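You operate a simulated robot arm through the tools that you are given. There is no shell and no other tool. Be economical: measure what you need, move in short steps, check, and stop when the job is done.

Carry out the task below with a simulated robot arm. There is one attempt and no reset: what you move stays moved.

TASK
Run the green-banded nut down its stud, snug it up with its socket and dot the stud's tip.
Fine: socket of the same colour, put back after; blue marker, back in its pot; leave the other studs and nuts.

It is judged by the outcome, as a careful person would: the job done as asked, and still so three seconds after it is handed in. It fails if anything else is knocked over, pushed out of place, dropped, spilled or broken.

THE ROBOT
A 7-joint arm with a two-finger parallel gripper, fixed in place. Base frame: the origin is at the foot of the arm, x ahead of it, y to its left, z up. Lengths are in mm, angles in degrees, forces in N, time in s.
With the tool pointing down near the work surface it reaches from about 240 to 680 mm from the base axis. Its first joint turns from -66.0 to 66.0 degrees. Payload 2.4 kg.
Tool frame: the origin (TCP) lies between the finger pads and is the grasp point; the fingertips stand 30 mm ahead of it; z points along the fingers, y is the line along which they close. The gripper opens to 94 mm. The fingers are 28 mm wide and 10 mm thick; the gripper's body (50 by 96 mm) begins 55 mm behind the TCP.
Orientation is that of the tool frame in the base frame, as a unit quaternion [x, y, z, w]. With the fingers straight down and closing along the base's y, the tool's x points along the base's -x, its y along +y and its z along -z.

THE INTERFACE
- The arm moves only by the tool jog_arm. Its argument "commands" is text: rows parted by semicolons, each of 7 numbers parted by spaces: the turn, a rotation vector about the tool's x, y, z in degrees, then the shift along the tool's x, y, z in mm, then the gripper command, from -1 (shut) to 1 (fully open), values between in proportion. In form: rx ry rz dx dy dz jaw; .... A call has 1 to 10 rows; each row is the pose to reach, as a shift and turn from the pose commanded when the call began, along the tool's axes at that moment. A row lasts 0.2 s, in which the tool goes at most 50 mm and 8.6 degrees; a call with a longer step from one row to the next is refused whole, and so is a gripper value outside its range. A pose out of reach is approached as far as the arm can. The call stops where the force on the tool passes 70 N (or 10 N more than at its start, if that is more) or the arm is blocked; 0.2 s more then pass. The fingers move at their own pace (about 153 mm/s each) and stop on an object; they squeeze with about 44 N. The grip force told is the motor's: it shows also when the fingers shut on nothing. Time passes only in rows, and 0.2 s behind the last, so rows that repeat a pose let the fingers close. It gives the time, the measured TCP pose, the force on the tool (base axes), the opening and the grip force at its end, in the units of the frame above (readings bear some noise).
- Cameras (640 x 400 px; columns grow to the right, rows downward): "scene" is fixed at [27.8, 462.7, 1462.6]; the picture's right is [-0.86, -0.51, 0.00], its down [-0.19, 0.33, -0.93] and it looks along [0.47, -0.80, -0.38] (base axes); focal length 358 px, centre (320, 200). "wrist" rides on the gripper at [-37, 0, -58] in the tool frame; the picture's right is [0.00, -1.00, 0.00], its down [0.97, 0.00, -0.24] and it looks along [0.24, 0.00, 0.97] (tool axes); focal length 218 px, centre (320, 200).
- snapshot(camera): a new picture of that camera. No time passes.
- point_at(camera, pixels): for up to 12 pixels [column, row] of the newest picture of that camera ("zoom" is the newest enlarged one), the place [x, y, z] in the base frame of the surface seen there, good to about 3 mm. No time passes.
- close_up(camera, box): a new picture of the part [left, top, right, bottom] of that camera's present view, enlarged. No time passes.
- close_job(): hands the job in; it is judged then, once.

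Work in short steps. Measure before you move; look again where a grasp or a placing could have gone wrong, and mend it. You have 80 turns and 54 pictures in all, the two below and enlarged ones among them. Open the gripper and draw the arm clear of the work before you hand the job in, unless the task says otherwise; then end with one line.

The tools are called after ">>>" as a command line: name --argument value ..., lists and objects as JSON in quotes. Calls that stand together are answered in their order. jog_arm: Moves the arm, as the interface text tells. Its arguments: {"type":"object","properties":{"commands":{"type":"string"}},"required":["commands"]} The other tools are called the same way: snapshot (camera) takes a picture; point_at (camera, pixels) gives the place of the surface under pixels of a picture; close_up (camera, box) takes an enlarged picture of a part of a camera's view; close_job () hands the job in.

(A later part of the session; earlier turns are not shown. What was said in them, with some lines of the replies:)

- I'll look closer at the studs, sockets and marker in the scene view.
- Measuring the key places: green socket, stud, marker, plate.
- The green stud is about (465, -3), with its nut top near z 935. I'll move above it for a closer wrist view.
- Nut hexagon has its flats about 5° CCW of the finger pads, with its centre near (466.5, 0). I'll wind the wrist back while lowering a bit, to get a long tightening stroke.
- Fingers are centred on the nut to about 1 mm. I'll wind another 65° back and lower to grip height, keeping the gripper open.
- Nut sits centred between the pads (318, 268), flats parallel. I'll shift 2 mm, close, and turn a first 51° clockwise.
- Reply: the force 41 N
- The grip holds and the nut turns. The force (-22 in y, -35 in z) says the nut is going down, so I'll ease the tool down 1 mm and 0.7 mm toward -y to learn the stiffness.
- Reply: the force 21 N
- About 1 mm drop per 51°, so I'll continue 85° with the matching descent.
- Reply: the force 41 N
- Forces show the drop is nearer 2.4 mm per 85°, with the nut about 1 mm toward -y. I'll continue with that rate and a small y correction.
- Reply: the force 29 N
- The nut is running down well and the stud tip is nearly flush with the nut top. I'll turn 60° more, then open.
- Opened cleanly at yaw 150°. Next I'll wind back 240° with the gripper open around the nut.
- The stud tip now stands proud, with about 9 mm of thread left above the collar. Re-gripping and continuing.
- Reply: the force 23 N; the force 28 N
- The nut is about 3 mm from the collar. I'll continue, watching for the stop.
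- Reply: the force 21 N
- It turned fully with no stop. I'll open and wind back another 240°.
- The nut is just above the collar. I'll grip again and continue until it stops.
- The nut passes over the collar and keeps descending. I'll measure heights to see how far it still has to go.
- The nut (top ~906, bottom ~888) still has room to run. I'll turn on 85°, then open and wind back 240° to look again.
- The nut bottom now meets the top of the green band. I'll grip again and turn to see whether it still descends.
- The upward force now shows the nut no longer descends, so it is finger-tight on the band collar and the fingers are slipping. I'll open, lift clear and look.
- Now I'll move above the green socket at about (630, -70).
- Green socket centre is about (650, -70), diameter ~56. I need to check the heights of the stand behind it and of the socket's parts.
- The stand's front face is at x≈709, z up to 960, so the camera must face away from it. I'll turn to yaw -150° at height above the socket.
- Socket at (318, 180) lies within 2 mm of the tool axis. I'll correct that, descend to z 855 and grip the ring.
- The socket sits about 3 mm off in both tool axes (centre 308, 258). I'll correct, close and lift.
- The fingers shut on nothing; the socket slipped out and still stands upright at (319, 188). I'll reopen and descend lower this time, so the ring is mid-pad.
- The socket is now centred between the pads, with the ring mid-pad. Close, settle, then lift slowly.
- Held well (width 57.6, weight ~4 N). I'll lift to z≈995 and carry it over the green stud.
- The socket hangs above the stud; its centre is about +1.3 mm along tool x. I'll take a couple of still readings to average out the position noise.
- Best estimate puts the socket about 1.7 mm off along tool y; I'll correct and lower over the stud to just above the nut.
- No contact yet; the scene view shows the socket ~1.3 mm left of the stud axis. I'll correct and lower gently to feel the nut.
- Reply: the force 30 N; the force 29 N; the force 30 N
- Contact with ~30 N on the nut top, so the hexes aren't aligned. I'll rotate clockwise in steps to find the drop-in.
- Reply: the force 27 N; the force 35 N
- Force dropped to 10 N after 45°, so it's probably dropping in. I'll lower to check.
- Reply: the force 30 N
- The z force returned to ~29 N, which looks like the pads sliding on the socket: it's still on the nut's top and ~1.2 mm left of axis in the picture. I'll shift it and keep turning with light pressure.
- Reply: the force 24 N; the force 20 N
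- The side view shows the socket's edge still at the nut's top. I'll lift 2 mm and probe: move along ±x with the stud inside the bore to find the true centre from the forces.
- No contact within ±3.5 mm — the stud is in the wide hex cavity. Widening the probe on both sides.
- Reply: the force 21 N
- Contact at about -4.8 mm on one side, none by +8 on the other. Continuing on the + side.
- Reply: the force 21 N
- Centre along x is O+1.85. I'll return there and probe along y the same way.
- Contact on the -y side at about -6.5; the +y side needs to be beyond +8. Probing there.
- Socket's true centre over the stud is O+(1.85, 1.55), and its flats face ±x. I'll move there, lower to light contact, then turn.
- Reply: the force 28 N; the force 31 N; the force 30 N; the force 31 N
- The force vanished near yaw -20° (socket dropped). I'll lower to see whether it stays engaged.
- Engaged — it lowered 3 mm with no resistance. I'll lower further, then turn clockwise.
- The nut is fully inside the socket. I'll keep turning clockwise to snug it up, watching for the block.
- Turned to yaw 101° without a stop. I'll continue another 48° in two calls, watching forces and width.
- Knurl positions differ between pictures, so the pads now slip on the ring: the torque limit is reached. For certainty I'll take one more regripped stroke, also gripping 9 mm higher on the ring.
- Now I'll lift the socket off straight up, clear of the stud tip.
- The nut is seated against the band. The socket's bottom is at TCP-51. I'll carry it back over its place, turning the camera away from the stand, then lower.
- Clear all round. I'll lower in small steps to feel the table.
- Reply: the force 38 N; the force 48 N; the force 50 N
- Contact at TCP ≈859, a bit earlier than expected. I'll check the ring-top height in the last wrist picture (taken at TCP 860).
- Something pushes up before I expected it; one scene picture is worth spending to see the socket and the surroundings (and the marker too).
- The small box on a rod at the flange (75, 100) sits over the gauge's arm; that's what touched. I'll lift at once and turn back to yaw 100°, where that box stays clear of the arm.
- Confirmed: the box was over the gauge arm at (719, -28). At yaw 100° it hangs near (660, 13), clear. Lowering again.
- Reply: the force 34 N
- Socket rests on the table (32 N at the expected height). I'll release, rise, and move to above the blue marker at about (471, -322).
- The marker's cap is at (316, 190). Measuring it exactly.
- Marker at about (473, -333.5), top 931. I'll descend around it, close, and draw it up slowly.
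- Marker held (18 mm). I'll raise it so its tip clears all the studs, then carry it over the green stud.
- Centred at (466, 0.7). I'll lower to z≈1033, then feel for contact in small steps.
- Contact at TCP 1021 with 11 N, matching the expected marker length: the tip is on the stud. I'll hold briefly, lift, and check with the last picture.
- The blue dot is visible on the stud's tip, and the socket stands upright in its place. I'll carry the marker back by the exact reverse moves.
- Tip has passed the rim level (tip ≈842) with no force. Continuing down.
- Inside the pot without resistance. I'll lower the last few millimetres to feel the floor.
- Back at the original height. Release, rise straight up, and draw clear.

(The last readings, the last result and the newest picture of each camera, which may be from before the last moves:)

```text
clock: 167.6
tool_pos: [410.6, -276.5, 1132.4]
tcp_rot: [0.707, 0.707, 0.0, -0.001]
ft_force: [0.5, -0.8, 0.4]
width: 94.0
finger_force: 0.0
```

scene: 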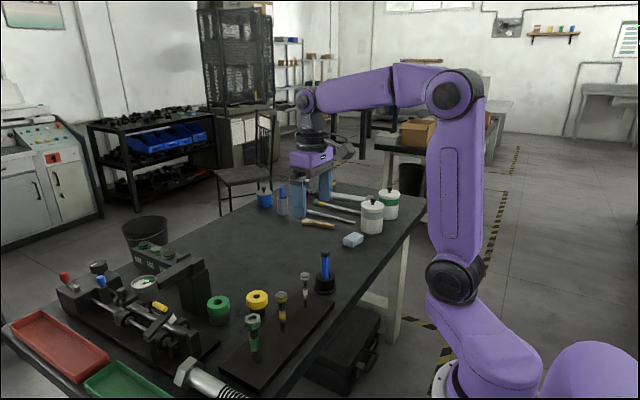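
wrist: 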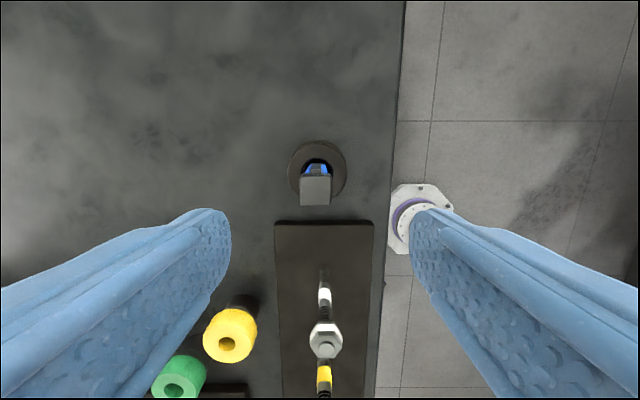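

The arm is clear and the gripper is open, so I'm handing the job in.

>>> close_job

```text
The job is handed in.
```

I ran the green-banded nut down until it seated against its band, snugged it up with the green socket until the fingers slipped on it, and dotted the stud's tip in blue. The socket is back within a few millimetres of its place. The marker is back in its pot by reversed moves and force readings only, as no pictures were left to check it. While I was returning the socket, the small box on the wrist pressed on the gauge stand's arm with about 48 N; I lifted off and saw no shift, but did not check the stand afterwards.
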